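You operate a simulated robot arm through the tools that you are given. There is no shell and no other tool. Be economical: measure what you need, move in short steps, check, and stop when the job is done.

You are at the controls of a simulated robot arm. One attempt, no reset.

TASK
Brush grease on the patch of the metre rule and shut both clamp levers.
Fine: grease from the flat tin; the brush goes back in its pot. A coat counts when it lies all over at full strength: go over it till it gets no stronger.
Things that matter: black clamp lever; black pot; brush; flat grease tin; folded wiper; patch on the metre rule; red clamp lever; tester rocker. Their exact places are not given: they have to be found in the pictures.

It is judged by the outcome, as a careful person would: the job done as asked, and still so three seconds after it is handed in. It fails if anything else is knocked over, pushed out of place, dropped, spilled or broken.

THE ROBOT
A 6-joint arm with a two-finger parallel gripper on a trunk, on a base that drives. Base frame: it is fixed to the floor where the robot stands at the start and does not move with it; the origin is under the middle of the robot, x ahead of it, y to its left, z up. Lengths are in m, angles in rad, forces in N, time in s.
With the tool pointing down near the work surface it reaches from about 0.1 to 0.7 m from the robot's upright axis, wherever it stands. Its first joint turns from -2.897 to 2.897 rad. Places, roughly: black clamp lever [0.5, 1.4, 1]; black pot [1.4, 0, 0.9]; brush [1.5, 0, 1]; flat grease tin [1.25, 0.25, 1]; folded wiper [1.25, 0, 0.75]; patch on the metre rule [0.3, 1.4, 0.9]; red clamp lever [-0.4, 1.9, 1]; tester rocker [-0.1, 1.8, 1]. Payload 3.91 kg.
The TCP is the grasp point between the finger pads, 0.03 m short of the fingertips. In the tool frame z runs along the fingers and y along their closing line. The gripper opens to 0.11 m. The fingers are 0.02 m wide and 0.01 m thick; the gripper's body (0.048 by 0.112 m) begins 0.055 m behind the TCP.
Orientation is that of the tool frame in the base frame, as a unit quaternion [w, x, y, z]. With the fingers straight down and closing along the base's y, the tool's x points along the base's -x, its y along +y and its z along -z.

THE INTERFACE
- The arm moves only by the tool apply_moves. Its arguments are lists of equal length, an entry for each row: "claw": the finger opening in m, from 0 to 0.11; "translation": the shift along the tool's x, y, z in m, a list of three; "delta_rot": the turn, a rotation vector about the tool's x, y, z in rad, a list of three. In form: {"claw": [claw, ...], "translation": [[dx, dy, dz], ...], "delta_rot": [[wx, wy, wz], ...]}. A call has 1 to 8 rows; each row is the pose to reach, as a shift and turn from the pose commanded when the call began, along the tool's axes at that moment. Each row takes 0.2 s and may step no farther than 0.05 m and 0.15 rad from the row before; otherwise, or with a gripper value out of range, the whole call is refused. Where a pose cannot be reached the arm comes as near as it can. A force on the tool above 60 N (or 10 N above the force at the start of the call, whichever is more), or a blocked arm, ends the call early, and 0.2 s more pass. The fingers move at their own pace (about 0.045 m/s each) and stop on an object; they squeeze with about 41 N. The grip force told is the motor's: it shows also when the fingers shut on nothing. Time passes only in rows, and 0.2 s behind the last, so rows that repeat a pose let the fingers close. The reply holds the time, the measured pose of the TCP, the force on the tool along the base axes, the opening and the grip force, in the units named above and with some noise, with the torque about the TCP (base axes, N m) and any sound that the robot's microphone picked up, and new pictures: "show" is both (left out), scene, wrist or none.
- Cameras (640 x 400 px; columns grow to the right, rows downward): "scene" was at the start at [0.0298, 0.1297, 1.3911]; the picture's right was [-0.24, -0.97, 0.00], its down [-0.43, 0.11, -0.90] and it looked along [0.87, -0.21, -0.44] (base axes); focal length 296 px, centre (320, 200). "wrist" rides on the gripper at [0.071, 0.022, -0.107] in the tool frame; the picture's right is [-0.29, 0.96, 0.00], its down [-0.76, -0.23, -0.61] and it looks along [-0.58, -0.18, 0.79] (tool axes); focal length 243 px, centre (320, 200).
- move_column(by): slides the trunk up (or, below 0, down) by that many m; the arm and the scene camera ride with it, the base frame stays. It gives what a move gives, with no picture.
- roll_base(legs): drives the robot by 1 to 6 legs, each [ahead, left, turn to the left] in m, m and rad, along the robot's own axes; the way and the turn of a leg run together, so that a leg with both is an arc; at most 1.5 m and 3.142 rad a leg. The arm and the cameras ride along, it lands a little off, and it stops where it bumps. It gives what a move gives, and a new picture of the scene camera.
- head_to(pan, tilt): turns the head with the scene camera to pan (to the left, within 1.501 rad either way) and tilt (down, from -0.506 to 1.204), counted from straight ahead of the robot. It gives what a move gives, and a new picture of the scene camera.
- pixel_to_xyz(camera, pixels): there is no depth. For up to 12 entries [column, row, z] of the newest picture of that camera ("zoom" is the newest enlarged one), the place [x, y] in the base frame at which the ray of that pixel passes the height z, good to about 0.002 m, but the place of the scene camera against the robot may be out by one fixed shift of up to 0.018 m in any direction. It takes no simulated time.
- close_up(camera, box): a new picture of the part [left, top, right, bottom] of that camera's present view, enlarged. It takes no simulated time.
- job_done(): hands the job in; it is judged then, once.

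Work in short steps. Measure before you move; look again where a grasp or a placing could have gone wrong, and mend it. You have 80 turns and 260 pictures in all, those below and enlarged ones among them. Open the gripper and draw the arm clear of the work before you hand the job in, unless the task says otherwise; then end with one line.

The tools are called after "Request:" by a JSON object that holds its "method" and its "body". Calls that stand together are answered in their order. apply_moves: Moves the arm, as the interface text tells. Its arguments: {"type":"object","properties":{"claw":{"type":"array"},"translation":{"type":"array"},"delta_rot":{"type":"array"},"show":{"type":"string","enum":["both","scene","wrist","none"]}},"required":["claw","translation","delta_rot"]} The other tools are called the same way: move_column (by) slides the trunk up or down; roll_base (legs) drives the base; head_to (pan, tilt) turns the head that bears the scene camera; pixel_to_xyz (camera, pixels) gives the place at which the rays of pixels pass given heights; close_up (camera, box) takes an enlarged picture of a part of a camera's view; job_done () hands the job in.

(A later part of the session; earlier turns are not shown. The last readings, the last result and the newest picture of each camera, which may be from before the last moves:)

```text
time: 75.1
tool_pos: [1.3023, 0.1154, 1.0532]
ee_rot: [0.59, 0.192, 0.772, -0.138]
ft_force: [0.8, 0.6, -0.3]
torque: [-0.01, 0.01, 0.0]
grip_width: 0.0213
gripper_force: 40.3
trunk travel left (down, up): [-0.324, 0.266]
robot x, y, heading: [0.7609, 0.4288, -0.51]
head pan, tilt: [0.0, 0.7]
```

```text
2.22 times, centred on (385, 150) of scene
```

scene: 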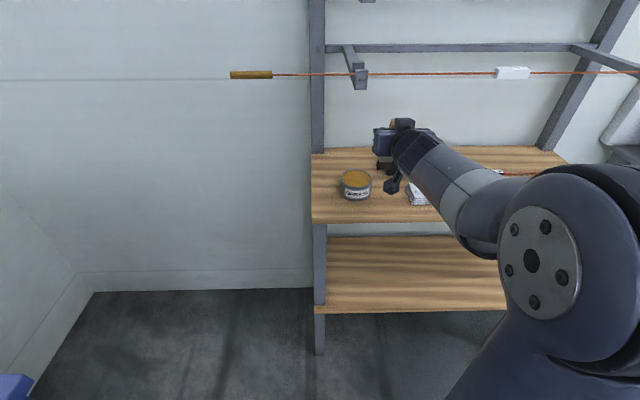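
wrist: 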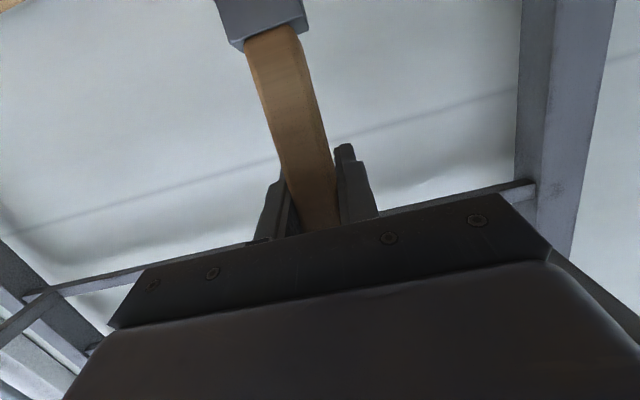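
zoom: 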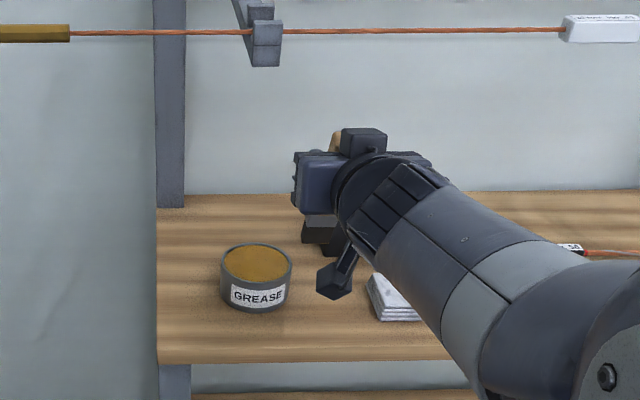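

TCP at f 1.079, l 0.737. I drive the remaining 0.137 m ahead.

Request:
{"method": "roll_base", "body": {"legs": [[0.137, 0, 0]]}}

Request:
{"method": "close_up", "body": {"camera": "scene", "box": [320, 60, 450, 240]}}

```text
time: 76.4
tool_pos: [1.4202, 0.0482, 1.0528]
ee_rot: [0.591, 0.193, 0.771, -0.14]
ft_force: [0.3, -0.1, -0.1]
torque: [-0.04, -0.02, 0.0]
grip_width: 0.0209
gripper_force: 40.8
trunk travel left (down, up): [-0.324, 0.266]
robot x, y, heading: [0.8834, 0.3615, -0.511]
head pan, tilt: [0.0, 0.7]
```

scene: 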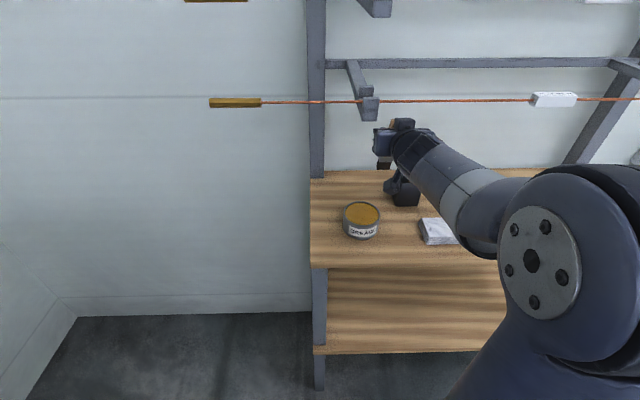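

```text
2.22 times, centred on (385, 150) of scene
```

zoom: 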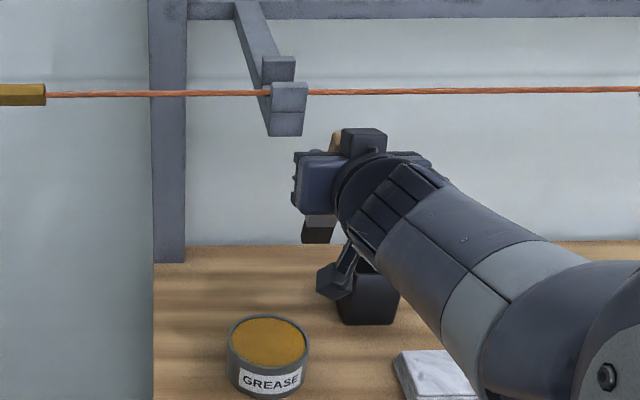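

Raising at this pitch would bring the gripper's top box near the rod; the earlier pitch (11°) at TCP 1.082 was clear. So I pitch up 0.07 rad while reaching 0.025 m farther.

Request:
{"method": "apply_moves", "body": {"claw": [0.0, 0.0, 0.0], "translation": [[-0.0033, 0, 0.012], [-0.0066, 0, 0.0241], [-0.0066, 0, 0.0241]], "delta_rot": [[0, -0.03, 0], [0, -0.09, 0], [0, -0.09, 0]], "show": "none"}}

Request:
{"method": "close_up", "body": {"camera": "scene", "box": [320, 60, 450, 240]}}

```text
time: 77.2
tool_pos: [1.4442, 0.0356, 1.0533]
ee_rot: [0.624, 0.186, 0.744, -0.147]
ft_force: [0.6, 0.8, -0.7]
torque: [0.01, 0.02, -0.01]
grip_width: 0.0212
gripper_force: 40.9
trunk travel left (down, up): [-0.324, 0.266]
robot x, y, heading: [0.8849, 0.3623, -0.516]
head pan, tilt: [0.0, 0.7]
```

```text
2.22 times, centred on (385, 150) of scene
```

zoom: 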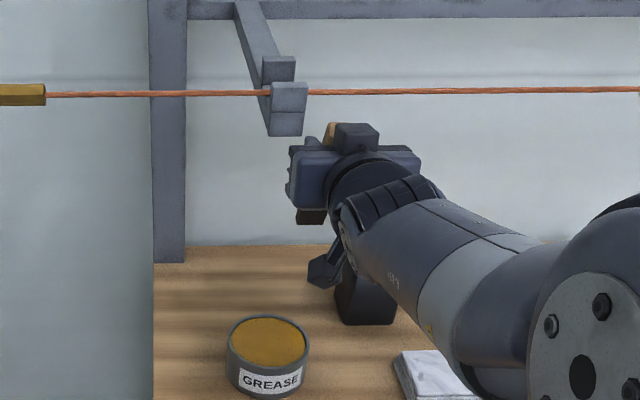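

Pitch is now 10°. I drive back 0.032 m to the pot's depth, then raise the trunk by 0.03 m and look at the rod clearance.

Request:
{"method": "roll_base", "body": {"legs": [[-0.032, 0, 0]]}}

Request:
{"method": "move_column", "body": {"by": 0.02}}

Request:
{"method": "close_up", "body": {"camera": "scene", "box": [320, 60, 450, 240]}}

```text
time: 78.0
tool_pos: [1.416, 0.0517, 1.0541]
ee_rot: [0.624, 0.186, 0.744, -0.147]
ft_force: [0.7, 0.0, 0.3]
torque: [0.01, 0.0, 0.02]
grip_width: 0.0212
gripper_force: 40.6
trunk travel left (down, up): [-0.324, 0.266]
robot x, y, heading: [0.8513, 0.3789, -0.51]
head pan, tilt: [0.0, 0.7]
```

scene: 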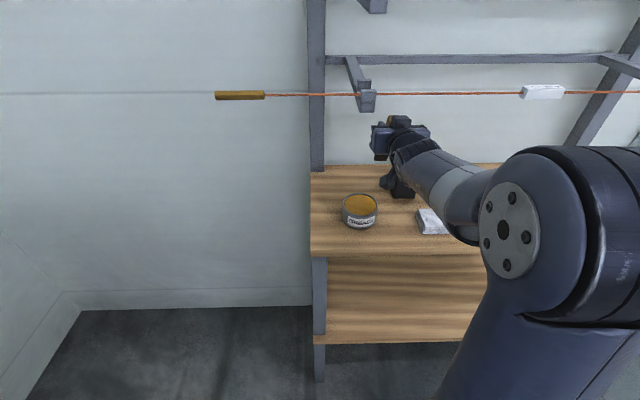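

```text
time: 78.7
tool_pos: [1.4161, 0.0516, 1.0745]
ee_rot: [0.625, 0.187, 0.744, -0.148]
ft_force: [0.2, 0.1, -0.4]
torque: [0.0, 0.01, -0.02]
grip_width: 0.021
gripper_force: 40.5
trunk travel left (down, up): [-0.344, 0.246]
robot x, y, heading: [0.8489, 0.376, -0.51]
head pan, tilt: [0.0, 0.7]
```

```text
2.22 times, centred on (385, 150) of scene
```

zoom: 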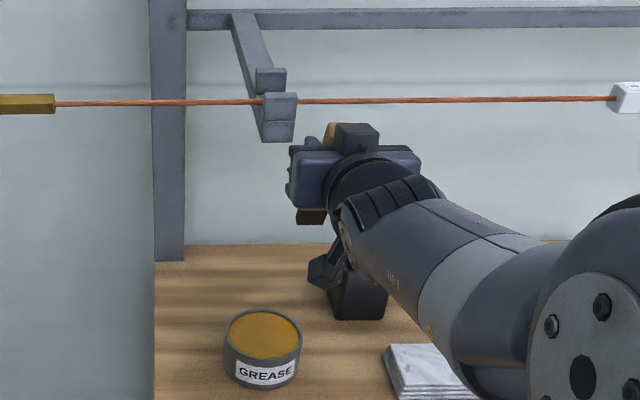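

Rod row 100, box top 122: 0.009 m more is safe. Then right 0.066 m to be over the pot.

Request:
{"method": "move_column", "body": {"by": 0.009}}

Request:
{"method": "roll_base", "body": {"legs": [[0, -0.066, 0]]}}

Request:
{"method": "close_up", "body": {"camera": "scene", "box": [310, 80, 430, 230]}}

```text
time: 79.3
tool_pos: [1.4163, 0.0509, 1.083]
ee_rot: [0.625, 0.185, 0.745, -0.146]
ft_force: [0.3, -0.7, -0.7]
torque: [-0.01, -0.01, -0.02]
grip_width: 0.021
gripper_force: 40.8
trunk travel left (down, up): [-0.353, 0.237]
robot x, y, heading: [0.8512, 0.3747, -0.515]
head pan, tilt: [0.0, 0.7]
```

```text
time: 80.3
tool_pos: [1.3823, -0.0058, 1.0833]
ee_rot: [0.624, 0.187, 0.744, -0.148]
ft_force: [0.2, 0.1, -0.2]
torque: [0.0, 0.0, 0.02]
grip_width: 0.0212
gripper_force: 40.1
trunk travel left (down, up): [-0.353, 0.237]
robot x, y, heading: [0.8224, 0.3228, -0.514]
head pan, tilt: [0.0, 0.7]
```

scene: 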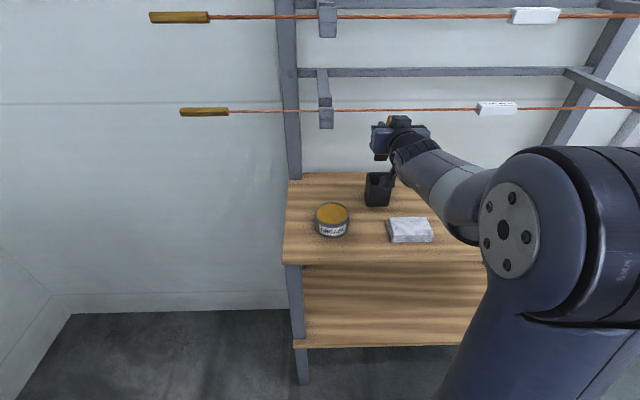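

```text
2.67 times, centred on (370, 155) of scene
```

zoom: 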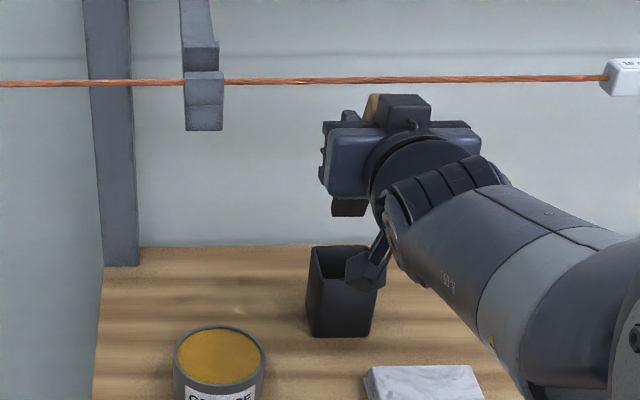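

The bristle end shows higher than on the way out (row 161 against 169); the brush may have turned in the grip. I check the wrist view and measure.

Request:
{"method": "close_up", "body": {"camera": "wrist", "box": [160, 0, 480, 240]}}

Request:
{"method": "pixel_to_xyz", "body": {"camera": "scene", "pixels": [[380.5, 160.6, 0.94], [380.5, 160.6, 0.95], [380.5, 160.6, 0.96], [366.3, 172.5, 0.94], [391.5, 172, 0.94], [376, 206, 0.86], [388.5, 205.5, 0.86], [366.8, 205.3, 0.86]]}}

Request:
{"method": "close_up", "body": {"camera": "scene", "box": [350, 105, 420, 215]}}

```text
1.67 times, centred on (320, 120) of wrist
```

zoom: 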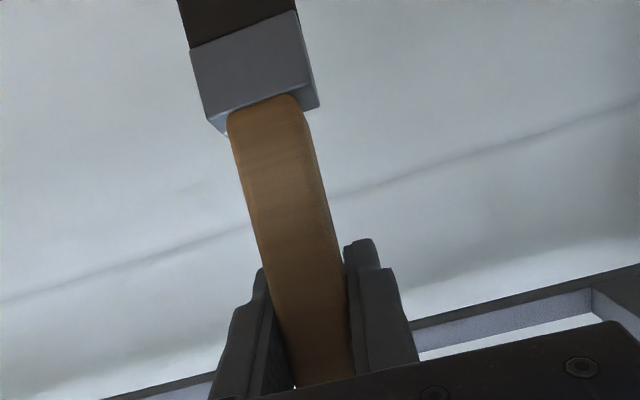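

```text
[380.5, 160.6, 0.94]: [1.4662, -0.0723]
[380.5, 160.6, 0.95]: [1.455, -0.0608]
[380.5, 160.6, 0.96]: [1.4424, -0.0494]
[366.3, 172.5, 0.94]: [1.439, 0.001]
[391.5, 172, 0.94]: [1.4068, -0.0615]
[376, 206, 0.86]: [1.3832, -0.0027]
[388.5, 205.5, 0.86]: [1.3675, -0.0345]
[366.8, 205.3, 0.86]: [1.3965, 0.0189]
```

```text
3.64 times, centred on (385, 160) of scene
```

zoom: 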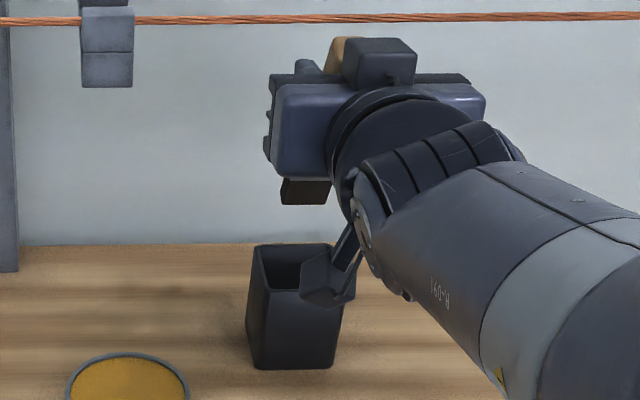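

The brush has turned about 9° and slid about 1 cm up in the grip, so its end stands farther ahead now: some 0.02–0.045 m ahead of the pot's middle. I drive back 0.03 m and lower 0.012 m, to compare at rim height.

Request:
{"method": "roll_base", "body": {"legs": [[-0.03, 0.003, 0]]}}

Request:
{"method": "move_column", "body": {"by": -0.012}}

Request:
{"method": "close_up", "body": {"camera": "scene", "box": [350, 105, 420, 215]}}

```text
time: 81.1
tool_pos: [1.3582, 0.0105, 1.0829]
ee_rot: [0.624, 0.187, 0.744, -0.148]
ft_force: [0.1, 0.0, 0.2]
torque: [0.02, -0.01, -0.02]
grip_width: 0.0212
gripper_force: 40.7
trunk travel left (down, up): [-0.353, 0.237]
robot x, y, heading: [0.798, 0.3348, -0.517]
head pan, tilt: [0.0, 0.7]
```

scene: 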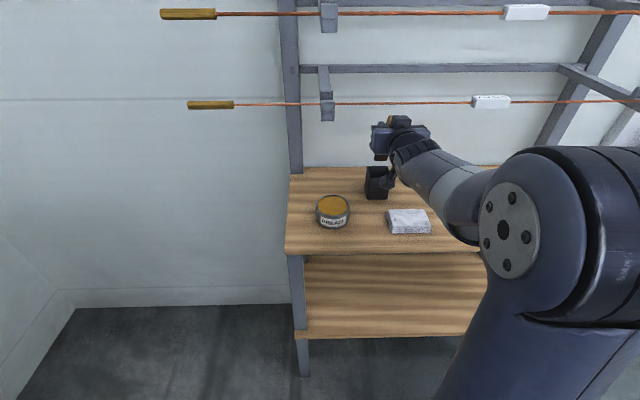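

```text
time: 81.7
tool_pos: [1.3584, 0.0119, 1.0705]
ee_rot: [0.625, 0.186, 0.744, -0.147]
ft_force: [-0.3, 0.5, -0.1]
torque: [-0.01, 0.04, -0.02]
grip_width: 0.0214
gripper_force: 41.2
trunk travel left (down, up): [-0.341, 0.249]
robot x, y, heading: [0.7982, 0.3361, -0.517]
head pan, tilt: [0.0, 0.7]
```

```text
3.64 times, centred on (385, 160) of scene
```

zoom: 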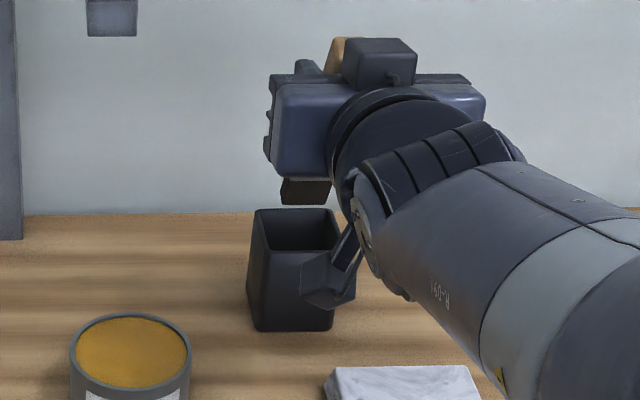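

The bristle end (row 205) lies just above the rear rim (row 210) in view; it should come nearer. I drive back 0.02 m and lower 0.008 m.

Request:
{"method": "roll_base", "body": {"legs": [[-0.02, 0, 0]]}}

Request:
{"method": "move_column", "body": {"by": -0.008}}

Request:
{"method": "close_up", "body": {"camera": "scene", "box": [350, 105, 420, 215]}}

```text
time: 82.5
tool_pos: [1.3409, 0.0212, 1.0704]
ee_rot: [0.624, 0.187, 0.744, -0.148]
ft_force: [-0.9, -0.2, -1.4]
torque: [0.0, -0.02, 0.02]
grip_width: 0.0214
gripper_force: 41.3
trunk travel left (down, up): [-0.341, 0.249]
robot x, y, heading: [0.7807, 0.345, -0.515]
head pan, tilt: [0.0, 0.7]
```

scene: 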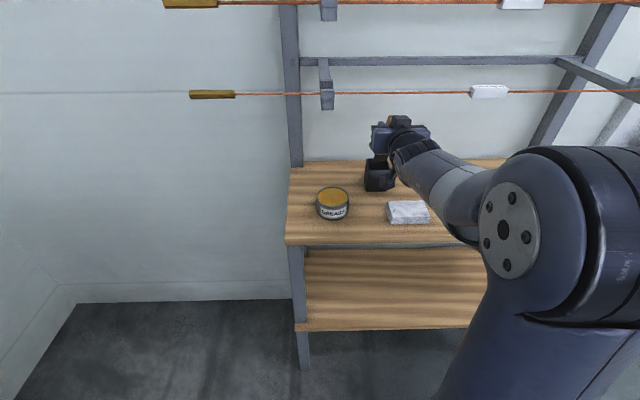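

```text
time: 83.1
tool_pos: [1.3413, 0.0215, 1.0616]
ee_rot: [0.624, 0.187, 0.744, -0.148]
ft_force: [0.8, 0.1, 0.2]
torque: [-0.01, -0.01, 0.04]
grip_width: 0.0212
gripper_force: 41.1
trunk travel left (down, up): [-0.333, 0.257]
robot x, y, heading: [0.7823, 0.3402, -0.516]
head pan, tilt: [0.0, 0.7]
```

```text
3.64 times, centred on (385, 160) of scene
```

zoom: 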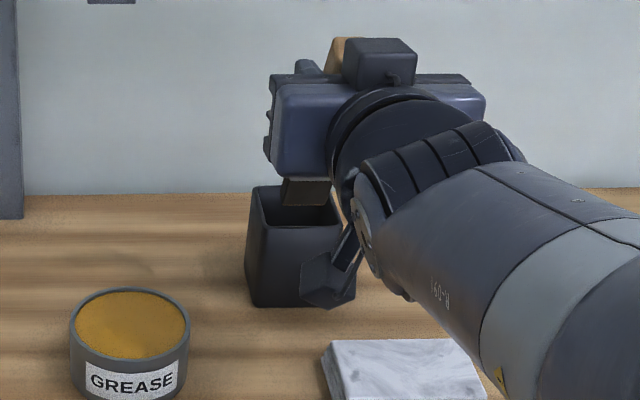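

At this height the bristles (282–330, row 205) lie inside the pot's mouth (250–340, rows 188–227), slightly right. I shift 5 mm left, lower in, and begin to set the brush upright by pitching the tool down while going ahead.

Request:
{"method": "apply_moves", "body": {"claw": [0.0, 0.0, 0.0, 0.0], "translation": [[0.0, 0.005, 0.0], [0.0148, 0.005, 0.0026], [0.017, 0.005, 0.014], [0.0193, 0.005, 0.0259]], "delta_rot": [[0, 0, 0], [0, 0, 0], [0, 0.09, 0], [0, 0.19, 0]], "show": "wrist"}}

Request:
{"method": "close_up", "body": {"camera": "scene", "box": [350, 105, 420, 215]}}

```text
time: 84.1
tool_pos: [1.3572, 0.0221, 1.0455]
ee_rot: [0.582, 0.189, 0.78, -0.129]
ft_force: [-2.0, -6.0, 16.5]
torque: [-0.86, 0.02, -0.12]
grip_width: 0.0212
gripper_force: 40.8
out of reach, approached as far as the arm can: row 4
trunk travel left (down, up): [-0.333, 0.257]
robot x, y, heading: [0.7811, 0.3467, -0.516]
head pan, tilt: [0.0, 0.7]
```

wrist: 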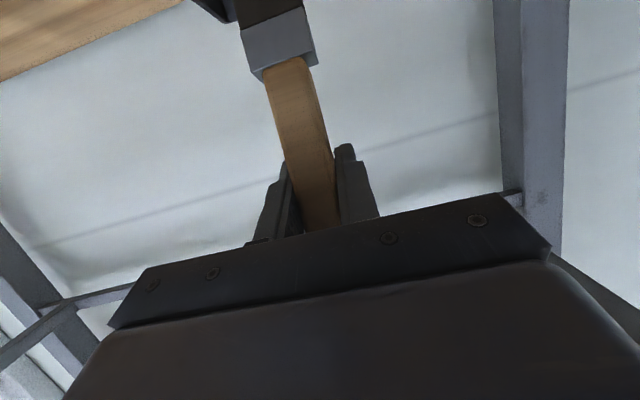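

```text
3.64 times, centred on (385, 160) of scene
```

zoom: 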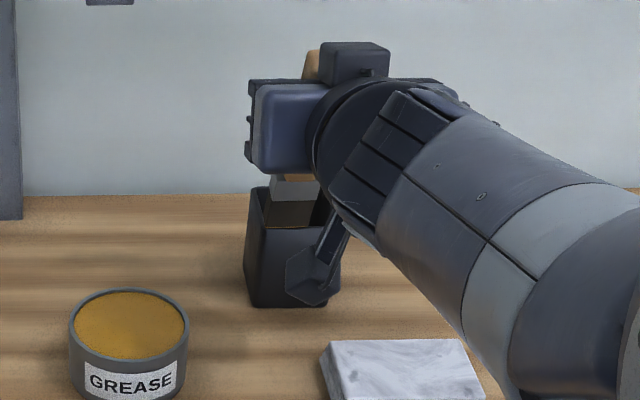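

The brush rests on the pot's front rim (16 N; torque shows the contact nearly under the TCP), so the tip is nearer than the picture suggested. I lift 0.022 m, then drive 0.03 m ahead and 0.01 m right.

Request:
{"method": "move_column", "body": {"by": 0.022}}

Request:
{"method": "close_up", "body": {"camera": "scene", "box": [330, 75, 430, 215]}}

```text
time: 84.8
tool_pos: [1.3591, 0.0245, 1.0637]
ee_rot: [0.58, 0.189, 0.782, -0.127]
ft_force: [0.8, -1.1, -0.1]
torque: [-0.02, 0.02, 0.05]
grip_width: 0.0211
gripper_force: 40.7
trunk travel left (down, up): [-0.355, 0.235]
robot x, y, heading: [0.7809, 0.342, -0.517]
head pan, tilt: [0.0, 0.7]
```

```text
2.86 times, centred on (380, 145) of scene
```

zoom: 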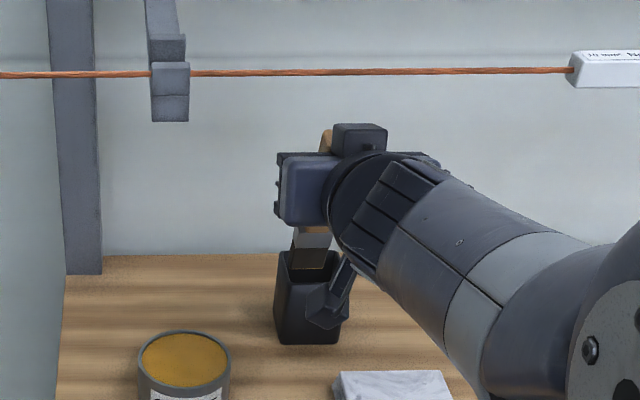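

Force is gone and the pot stands. Now ahead 0.03 m and right 0.01 m.

Request:
{"method": "roll_base", "body": {"legs": [[0.03, -0.01, 0]]}}

Request:
{"method": "close_up", "body": {"camera": "scene", "box": [330, 75, 430, 215]}}

Request:
{"method": "close_up", "body": {"camera": "wrist", "box": [160, 0, 480, 200]}}

```text
time: 85.6
tool_pos: [1.3801, -0.0005, 1.0642]
ee_rot: [0.581, 0.188, 0.782, -0.127]
ft_force: [-0.6, 0.5, -0.3]
torque: [0.0, 0.02, 0.02]
grip_width: 0.0213
gripper_force: 41.0
trunk travel left (down, up): [-0.355, 0.235]
robot x, y, heading: [0.8006, 0.3265, -0.515]
head pan, tilt: [0.0, 0.7]
```

scene: 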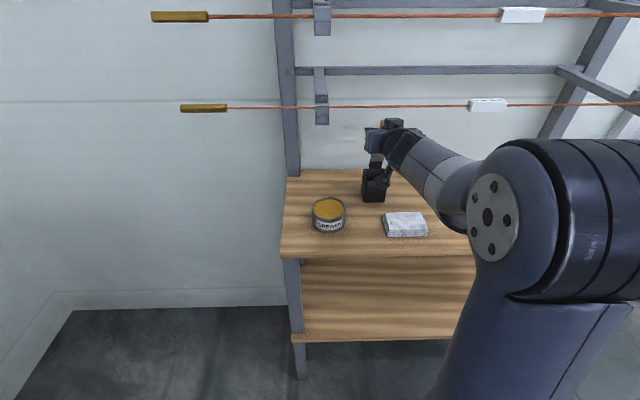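

```text
2.86 times, centred on (380, 145) of scene
```

zoom: 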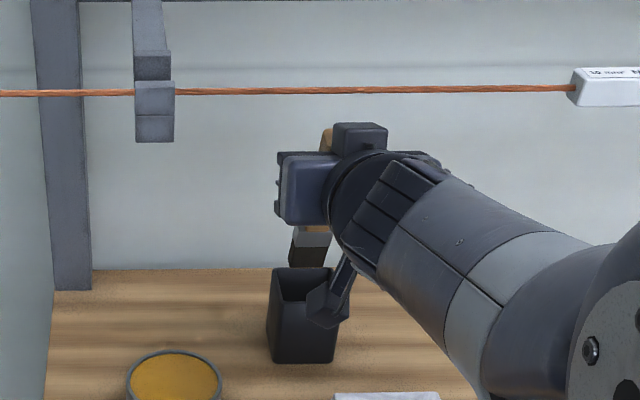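

```text
2.00 times, centred on (320, 100) of wrist
```

zoom: 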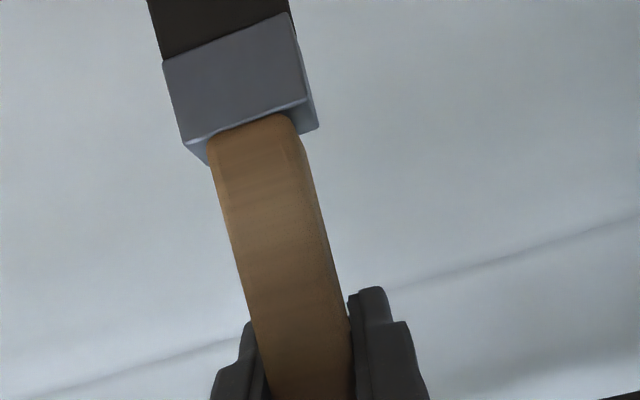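

The bristles (290–327) hang above the mouth (268–340). I lower 0.02 m and watch the force.

Request:
{"method": "move_column", "body": {"by": -0.02}}

Request:
{"method": "close_up", "body": {"camera": "scene", "box": [330, 75, 430, 215]}}

```text
time: 86.3
tool_pos: [1.3793, -0.0001, 1.0436]
ee_rot: [0.58, 0.189, 0.782, -0.127]
ft_force: [-0.6, 0.1, -0.9]
torque: [0.0, 0.03, 0.01]
grip_width: 0.0211
gripper_force: 41.2
trunk travel left (down, up): [-0.335, 0.255]
robot x, y, heading: [0.8036, 0.3189, -0.516]
head pan, tilt: [0.0, 0.7]
```

```text
2.86 times, centred on (380, 145) of scene
```

zoom: 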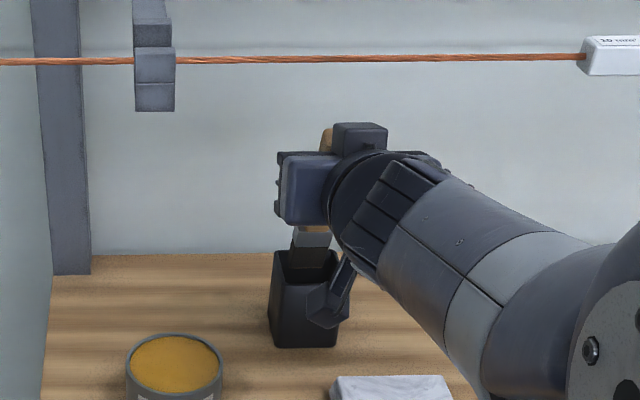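

No force below the former contact height: the brush is in the mouth. I lower 0.02 m further.

Request:
{"method": "move_column", "body": {"by": -0.02}}

Request:
{"method": "close_up", "body": {"camera": "scene", "box": [330, 75, 430, 215]}}

```text
time: 86.9
tool_pos: [1.3792, -0.0001, 1.0239]
ee_rot: [0.581, 0.189, 0.781, -0.127]
ft_force: [-0.3, -0.6, 0.1]
torque: [0.0, 0.05, 0.02]
grip_width: 0.0214
gripper_force: 41.2
trunk travel left (down, up): [-0.315, 0.275]
robot x, y, heading: [0.7989, 0.3241, -0.515]
head pan, tilt: [0.0, 0.7]
```

```text
2.86 times, centred on (380, 145) of scene
```

zoom: 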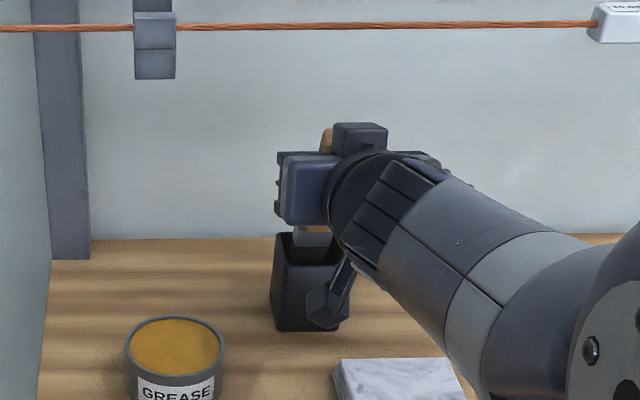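

Still free. I lower 0.02 m more, nearly to the pot's floor.

Request:
{"method": "move_column", "body": {"by": -0.018}}

Request:
{"method": "close_up", "body": {"camera": "scene", "box": [330, 75, 430, 215]}}

```text
time: 87.6
tool_pos: [1.3791, 0.0004, 1.006]
ee_rot: [0.581, 0.189, 0.782, -0.127]
ft_force: [0.2, -0.1, -0.6]
torque: [-0.01, -0.02, -0.02]
grip_width: 0.0211
gripper_force: 41.1
trunk travel left (down, up): [-0.297, 0.293]
robot x, y, heading: [0.7974, 0.3214, -0.516]
head pan, tilt: [0.0, 0.7]
```

```text
2.86 times, centred on (380, 145) of scene
```

zoom: 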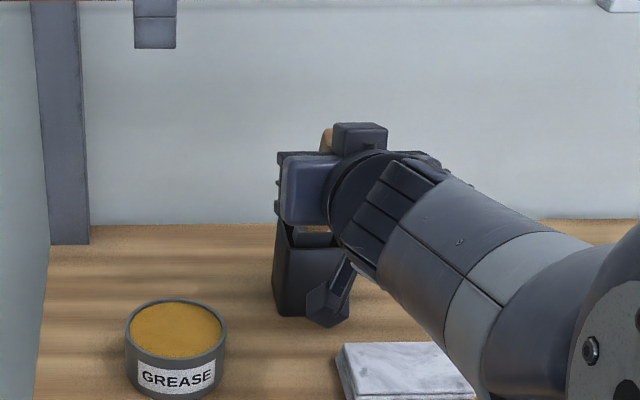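

I lower 0.01 m more to set it on the floor of the pot.

Request:
{"method": "move_column", "body": {"by": -0.012}}

```text
time: 88.2
tool_pos: [1.3795, 0.0002, 0.9941]
ee_rot: [0.581, 0.19, 0.781, -0.128]
ft_force: [0.3, 0.3, 0.2]
torque: [-0.03, 0.0, 0.02]
grip_width: 0.0211
gripper_force: 40.4
trunk travel left (down, up): [-0.285, 0.305]
robot x, y, heading: [0.8003, 0.3239, -0.518]
head pan, tilt: [0.0, 0.7]
```

Request:
{"method": "move_column", "body": {"by": -0.008}}

Request:
{"method": "close_up", "body": {"camera": "scene", "box": [330, 75, 430, 215]}}

Request:
{"method": "close_up", "body": {"camera": "wrist", "box": [160, 0, 480, 240]}}

```text
time: 88.8
tool_pos: [1.3797, 0.0001, 0.9862]
ee_rot: [0.581, 0.189, 0.782, -0.127]
ft_force: [0.5, 0.6, -0.4]
torque: [0.0, 0.0, -0.04]
grip_width: 0.021
gripper_force: 41.0
trunk travel left (down, up): [-0.277, 0.313]
robot x, y, heading: [0.7981, 0.3235, -0.513]
head pan, tilt: [0.0, 0.7]
```

```text
2.86 times, centred on (380, 145) of scene
```

zoom: 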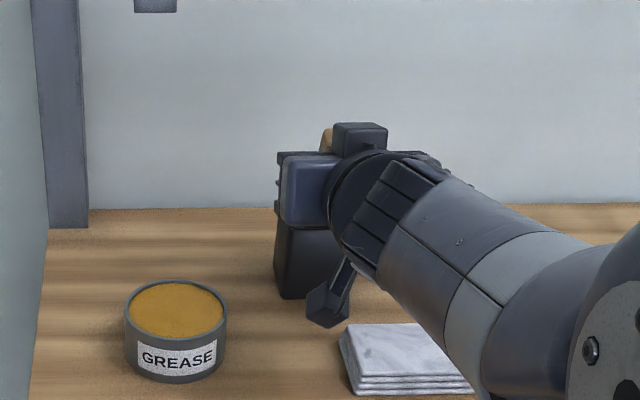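

```text
1.67 times, centred on (320, 120) of wrist
```

zoom: 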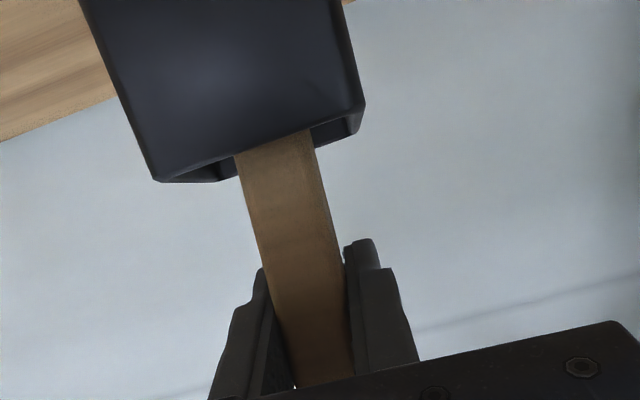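

The brush stands well inside the pot. I lower 6 mm more and then open the fingers partly.

Request:
{"method": "move_column", "body": {"by": -0.006}}

Request:
{"method": "apply_moves", "body": {"claw": [0.03, 0.05, 0.07, 0.08, 0.08], "translation": [[0, 0, 0], [0, 0, 0], [0, 0, 0], [0, 0, 0], [0, 0, 0]], "delta_rot": [[0, 0, 0], [0, 0, 0], [0, 0, 0], [0, 0, 0], [0, 0, 0]], "show": "wrist"}}

```text
time: 89.3
tool_pos: [1.379, -0.0, 0.9807]
ee_rot: [0.58, 0.189, 0.782, -0.127]
ft_force: [-0.5, 0.6, -0.6]
torque: [0.02, 0.02, 0.0]
grip_width: 0.0212
gripper_force: 41.5
trunk travel left (down, up): [-0.271, 0.319]
robot x, y, heading: [0.8023, 0.324, -0.52]
head pan, tilt: [0.0, 0.7]
```

```text
time: 90.5
tool_pos: [1.3791, -0.0, 0.9806]
ee_rot: [0.581, 0.188, 0.781, -0.127]
ft_force: [-0.1, 0.1, 0.2]
torque: [0.02, -0.03, 0.0]
grip_width: 0.0801
gripper_force: 0.1
trunk travel left (down, up): [-0.271, 0.319]
robot x, y, heading: [0.8044, 0.3193, -0.515]
head pan, tilt: [0.0, 0.7]
```

wrist: 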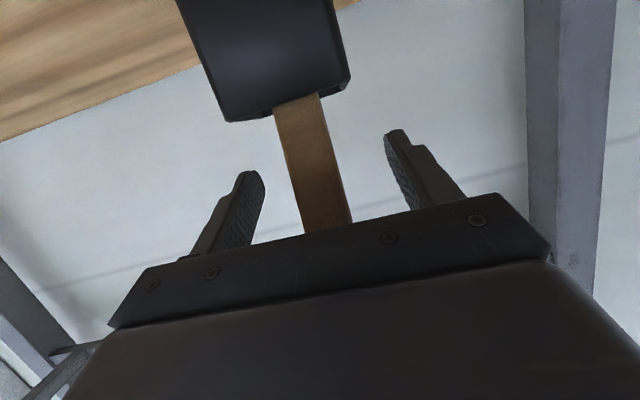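

Released; the brush stands in the pot. I back straight out and check.

Request:
{"method": "roll_base", "body": {"legs": [[-0.3, 0, 0]]}}

Request:
{"method": "close_up", "body": {"camera": "scene", "box": [300, 80, 460, 180]}}

```text
time: 92.5
tool_pos: [1.118, 0.1485, 0.9791]
ee_rot: [0.581, 0.188, 0.782, -0.127]
ft_force: [0.8, 0.7, -0.1]
torque: [-0.01, -0.02, 0.0]
grip_width: 0.0803
gripper_force: 0.1
trunk travel left (down, up): [-0.271, 0.319]
robot x, y, heading: [0.5392, 0.474, -0.509]
head pan, tilt: [0.0, 0.7]
```

scene: 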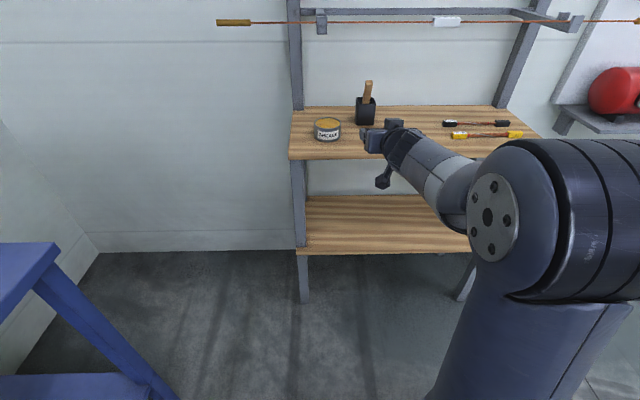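

```text
4.00 times, centred on (380, 130) of scene
```

zoom: 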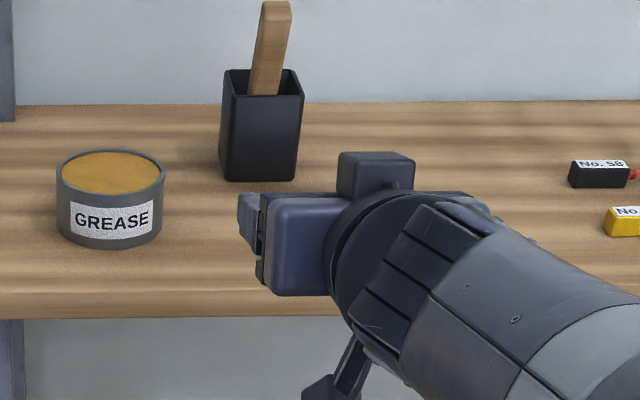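

The brush is back in its pot. Now the levers: I raise the trunk 0.05 m and drive to stand before the black clamp, facing the bench.

Request:
{"method": "move_column", "body": {"by": 0.055}}

Request:
{"method": "roll_base", "body": {"legs": [[-0.49, -0.05, 0], [0, 0, 1.584]]}}

Request:
{"method": "head_to", "body": {"pan": -0.1, "tilt": 0.6}}

Request:
{"method": "close_up", "body": {"camera": "wrist", "box": [0, 0, 640, 400]}}

Request:
{"method": "close_up", "body": {"camera": "scene", "box": [250, 60, 410, 160]}}

```text
time: 93.5
tool_pos: [1.1178, 0.1491, 1.0358]
ee_rot: [0.58, 0.189, 0.782, -0.127]
ft_force: [0.5, -0.3, -0.6]
torque: [0.0, 0.02, 0.01]
grip_width: 0.08
gripper_force: 0.0
trunk travel left (down, up): [-0.326, 0.264]
robot x, y, heading: [0.536, 0.4709, -0.517]
head pan, tilt: [0.0, 0.7]
```

```text
time: 100.3
tool_pos: [0.4007, 1.2506, 1.0342]
ee_rot: [0.497, -0.426, 0.682, 0.326]
ft_force: [0.5, 0.1, -0.1]
torque: [0.01, -0.03, 0.01]
grip_width: 0.08
gripper_force: 0.0
trunk travel left (down, up): [-0.326, 0.264]
robot x, y, heading: [0.0887, 0.665, 1.076]
head pan, tilt: [0.0, 0.7]
```

scene: 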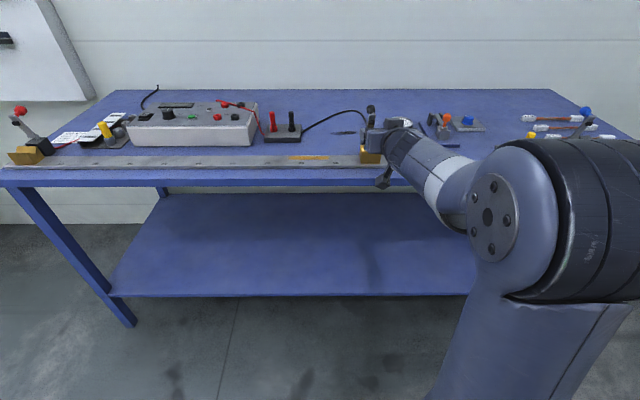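

```text
time: 100.9
tool_pos: [0.4006, 1.2504, 1.0345]
ee_rot: [0.499, -0.425, 0.682, 0.325]
ft_force: [0.4, 0.3, 0.9]
torque: [0.01, 0.01, -0.01]
grip_width: 0.0798
gripper_force: 0.0
trunk travel left (down, up): [-0.326, 0.264]
robot x, y, heading: [0.0863, 0.6647, 1.072]
head pan, tilt: [-0.099, 0.6]
```

scene: 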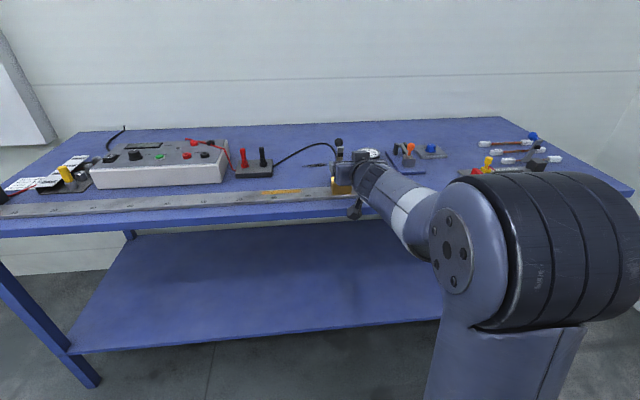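

```text
1.00 times, centred on (320, 200) of wrist
```

zoom: 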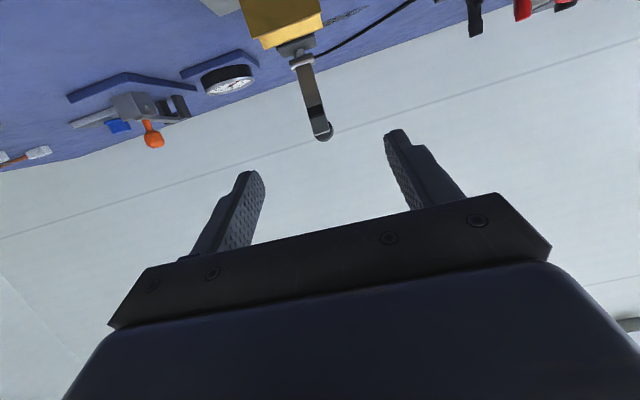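

```text
4.00 times, centred on (330, 110) of scene
```

zoom: 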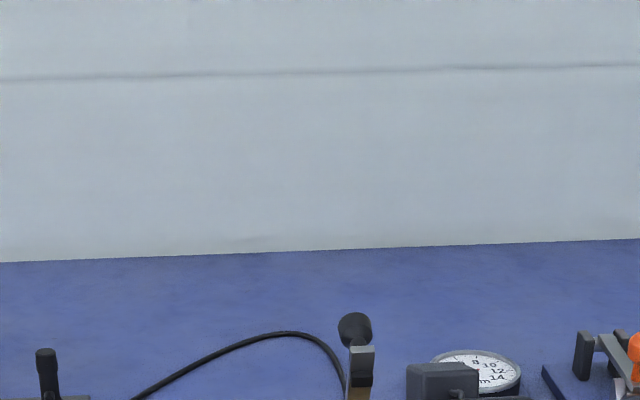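

The wrist view shows the black lever upright between the fingers' plane: pivot (303,62), top (323,135), about 0.16 m ahead, 7 mm to the right. I drive 0.08 m ahead, correct right, lower 0.02 m, and look again.

Request:
{"method": "roll_base", "body": {"legs": [[0.08, -0.0075, 0]]}}

Request:
{"method": "move_column", "body": {"by": -0.02}}

Request:
{"method": "close_up", "body": {"camera": "wrist", "box": [0, 0, 640, 400]}}

Request:
{"method": "close_up", "body": {"camera": "scene", "box": [290, 110, 418, 210]}}

```text
time: 102.0
tool_pos: [0.4452, 1.3164, 1.0354]
ee_rot: [0.497, -0.426, 0.682, 0.326]
ft_force: [-0.8, 0.2, 1.1]
torque: [0.02, 0.0, -0.03]
grip_width: 0.08
gripper_force: 0.0
trunk travel left (down, up): [-0.326, 0.264]
robot x, y, heading: [0.1346, 0.7354, 1.078]
head pan, tilt: [-0.099, 0.6]
```

scene: 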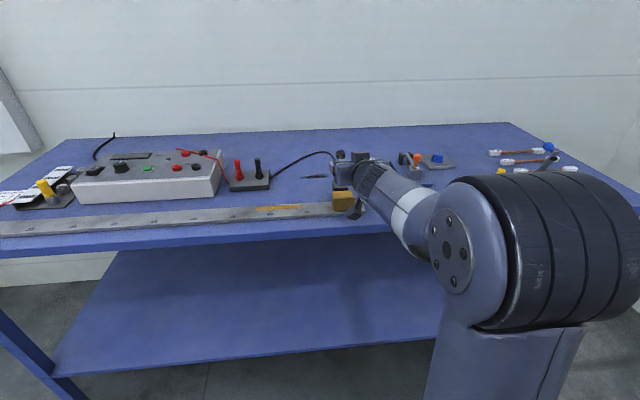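

```text
time: 102.7
tool_pos: [0.4443, 1.3164, 1.0149]
ee_rot: [0.497, -0.426, 0.682, 0.326]
ft_force: [-0.5, -0.5, -0.3]
torque: [-0.02, 0.0, -0.02]
grip_width: 0.0799
gripper_force: 0.1
trunk travel left (down, up): [-0.306, 0.284]
robot x, y, heading: [0.1336, 0.7338, 1.075]
head pan, tilt: [-0.099, 0.6]
```

```text
1.00 times, centred on (320, 200) of wrist
```

zoom: 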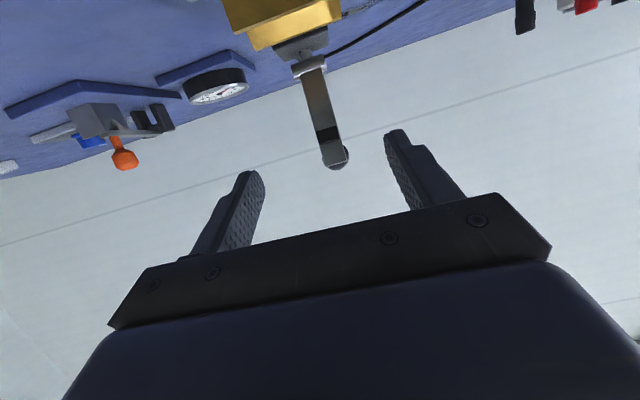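

```text
4.00 times, centred on (354, 160) of scene
```

zoom: 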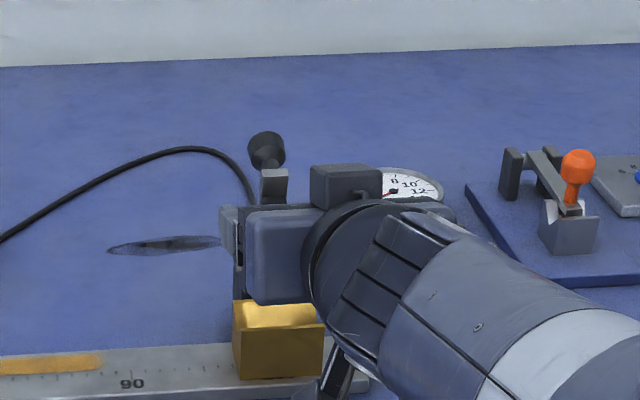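

Triangulated, the lever's top is at z ≈ 1.021, 0.079 m ahead of the TCP and central. I go 0.04 m ahead by base, 0.046 m by arm, and close on the lever.

Request:
{"method": "roll_base", "body": {"legs": [[0.04, -0.002, 0]]}}

Request:
{"method": "apply_moves", "body": {"claw": [0.08, 0.08, 0.0, 0.0, 0.0, 0.0, 0.0], "translation": [[-0.004, 0, 0.023], [-0.0077, 0, 0.0457], [-0.0077, 0, 0.0457], [-0.0077, 0, 0.0457], [-0.0077, 0, 0.0457], [-0.0077, 0, 0.0457], [-0.0077, 0, 0.0457]], "delta_rot": [[0, 0, 0], [0, 0, 0], [0, 0, 0], [0, 0, 0], [0, 0, 0], [0, 0, 0], [0, 0, 0]], "show": "both"}}

Request:
{"method": "close_up", "body": {"camera": "scene", "box": [290, 110, 418, 210]}}

```text
time: 103.5
tool_pos: [0.4664, 1.3506, 1.0143]
ee_rot: [0.498, -0.425, 0.682, 0.325]
ft_force: [0.3, -0.3, -0.2]
torque: [0.01, 0.0, -0.01]
grip_width: 0.0799
gripper_force: 0.0
trunk travel left (down, up): [-0.306, 0.284]
robot x, y, heading: [0.1517, 0.7659, 1.073]
head pan, tilt: [-0.099, 0.6]
```

scene: 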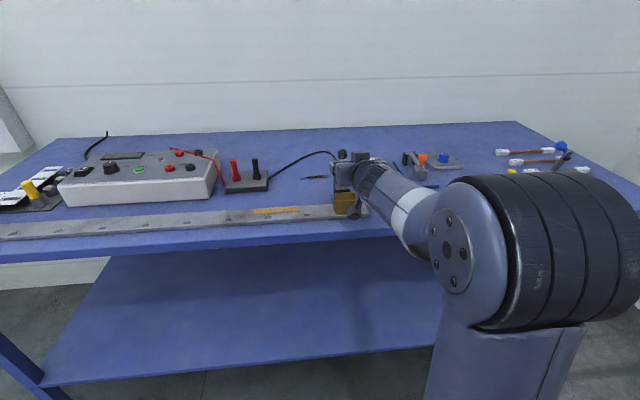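

```text
time: 105.1
tool_pos: [0.4771, 1.3969, 1.0089]
ee_rot: [0.496, -0.43, 0.68, 0.328]
ft_force: [-37.5, 18.5, 0.3]
torque: [-0.06, 0.1, -0.99]
grip_width: 0.0251
gripper_force: 45.4
trunk travel left (down, up): [-0.306, 0.284]
robot x, y, heading: [0.153, 0.7671, 1.081]
head pan, tilt: [-0.099, 0.6]
```

scene: 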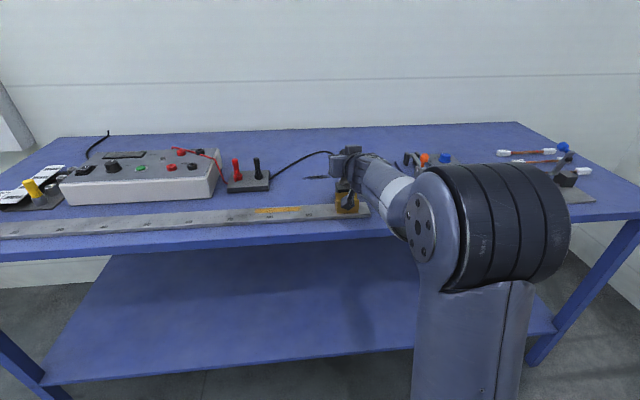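
wrist: 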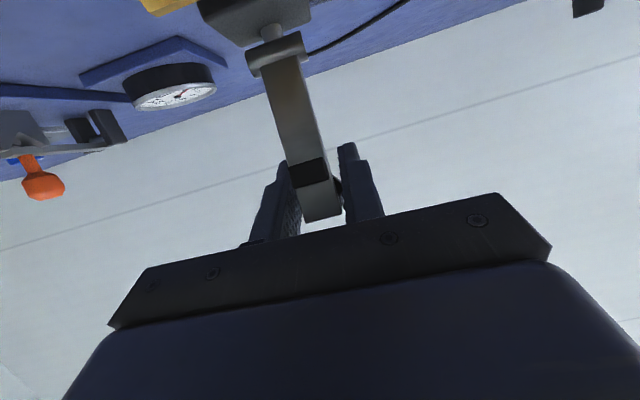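

```text
4.00 times, centred on (354, 160) of scene
```

zoom: 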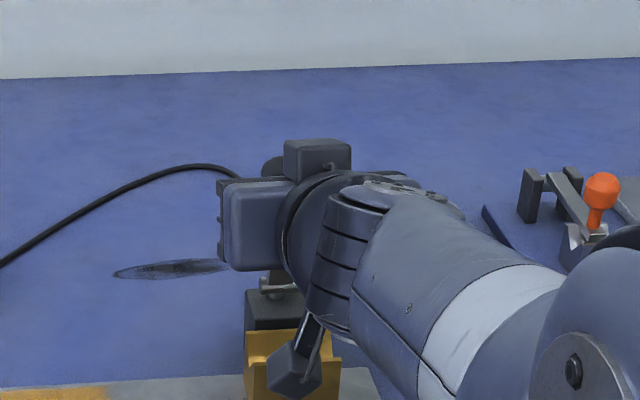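

Gripped (0.025 m) with the lever pushing the hand left, so I ease 0.01 m left and swing the lever toward the robot and down on an arc of about 0.065 m about the pivot (z ≈ 0.945).

Request:
{"method": "apply_moves", "body": {"claw": [0.0, 0.0, 0.0, 0.0, 0.0, 0.0, 0.0], "translation": [[0, 0.01, 0], [0.0058, 0.01, -0.0191], [0.0168, 0.01, -0.0354], [0.0318, 0.01, -0.0476], [0.05, 0.01, -0.0547], [0.0694, 0.01, -0.0561], [0.0694, 0.01, -0.0561]], "delta_rot": [[0, 0, 0], [0, 0, 0], [0, 0, 0], [0, 0, 0], [0, 0, 0], [0, 0, 0], [0, 0, 0]], "show": "both"}}

Request:
{"method": "close_up", "body": {"camera": "scene", "box": [290, 110, 418, 230]}}

```text
time: 106.7
tool_pos: [0.4418, 1.331, 0.9615]
ee_rot: [0.498, -0.427, 0.68, 0.326]
ft_force: [-21.9, 8.7, 17.8]
torque: [1.15, -0.8, 0.36]
grip_width: 0.0238
gripper_force: 45.2
trunk travel left (down, up): [-0.306, 0.284]
robot x, y, heading: [0.153, 0.7654, 1.079]
head pan, tilt: [-0.099, 0.6]
```

scene: 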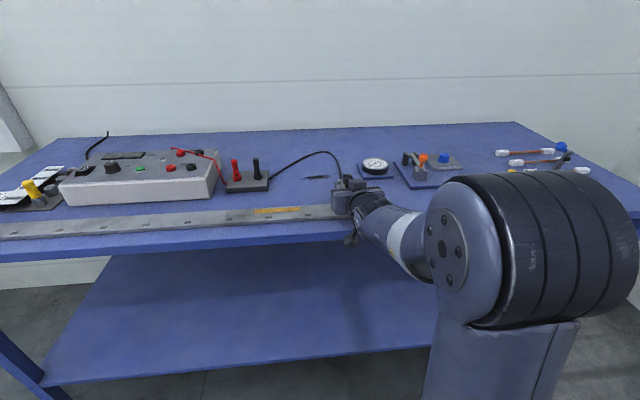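
wrist: 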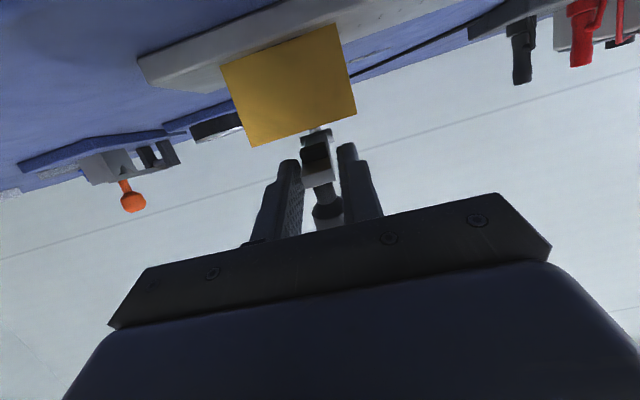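

```text
3.33 times, centred on (354, 170) of scene
```

zoom: 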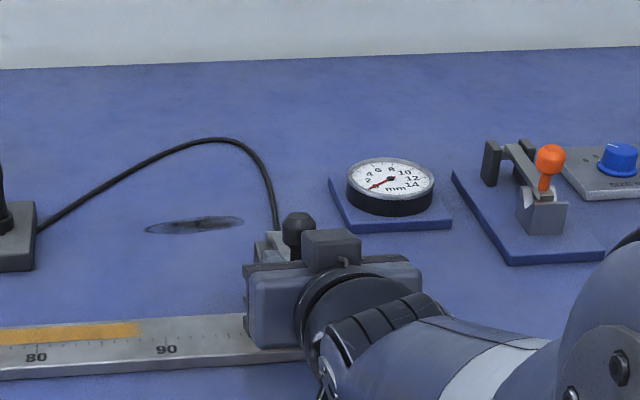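

The lever now lies over the brass block toward the robot. I press it 0.016 m further down to seat it, easing the side force.

Request:
{"method": "apply_moves", "body": {"claw": [0.0, 0.0, 0.0, 0.0], "translation": [[0.006, 0.005, 0.0015], [0.012, 0.005, 0.003], [0.017, 0.005, 0.0045], [0.017, 0.005, 0.0045]], "delta_rot": [[0, 0, 0], [0, 0, 0], [0, 0, 0], [0, 0, 0]], "show": "wrist"}}

Request:
{"method": "close_up", "body": {"camera": "wrist", "box": [220, 60, 420, 240]}}

```text
time: 107.7
tool_pos: [0.4409, 1.3292, 0.9482]
ee_rot: [0.498, -0.429, 0.678, 0.329]
ft_force: [-44.3, 0.5, 23.4]
torque: [0.42, -0.55, 0.55]
grip_width: 0.0244
gripper_force: 45.0
out of reach, approached as far as the arm can: row 1, 2, 3, 4
trunk travel left (down, up): [-0.306, 0.284]
robot x, y, heading: [0.1529, 0.7664, 1.075]
head pan, tilt: [-0.099, 0.6]
```

wrist: 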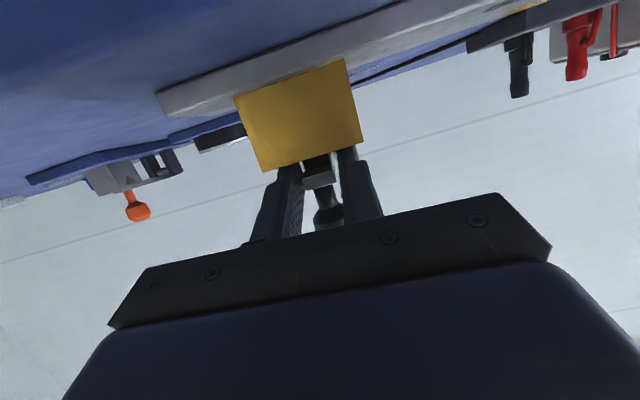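

```text
2.22 times, centred on (320, 150) of wrist
```

zoom: 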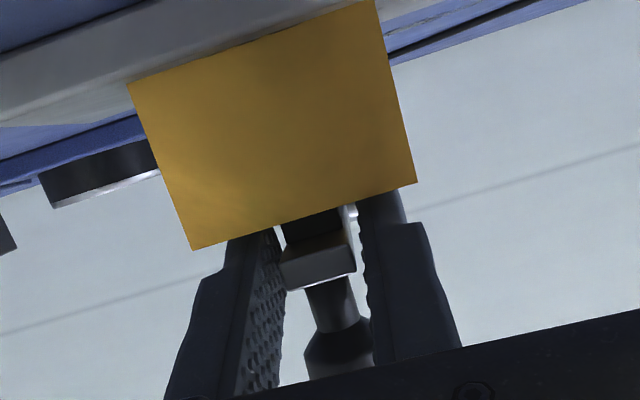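

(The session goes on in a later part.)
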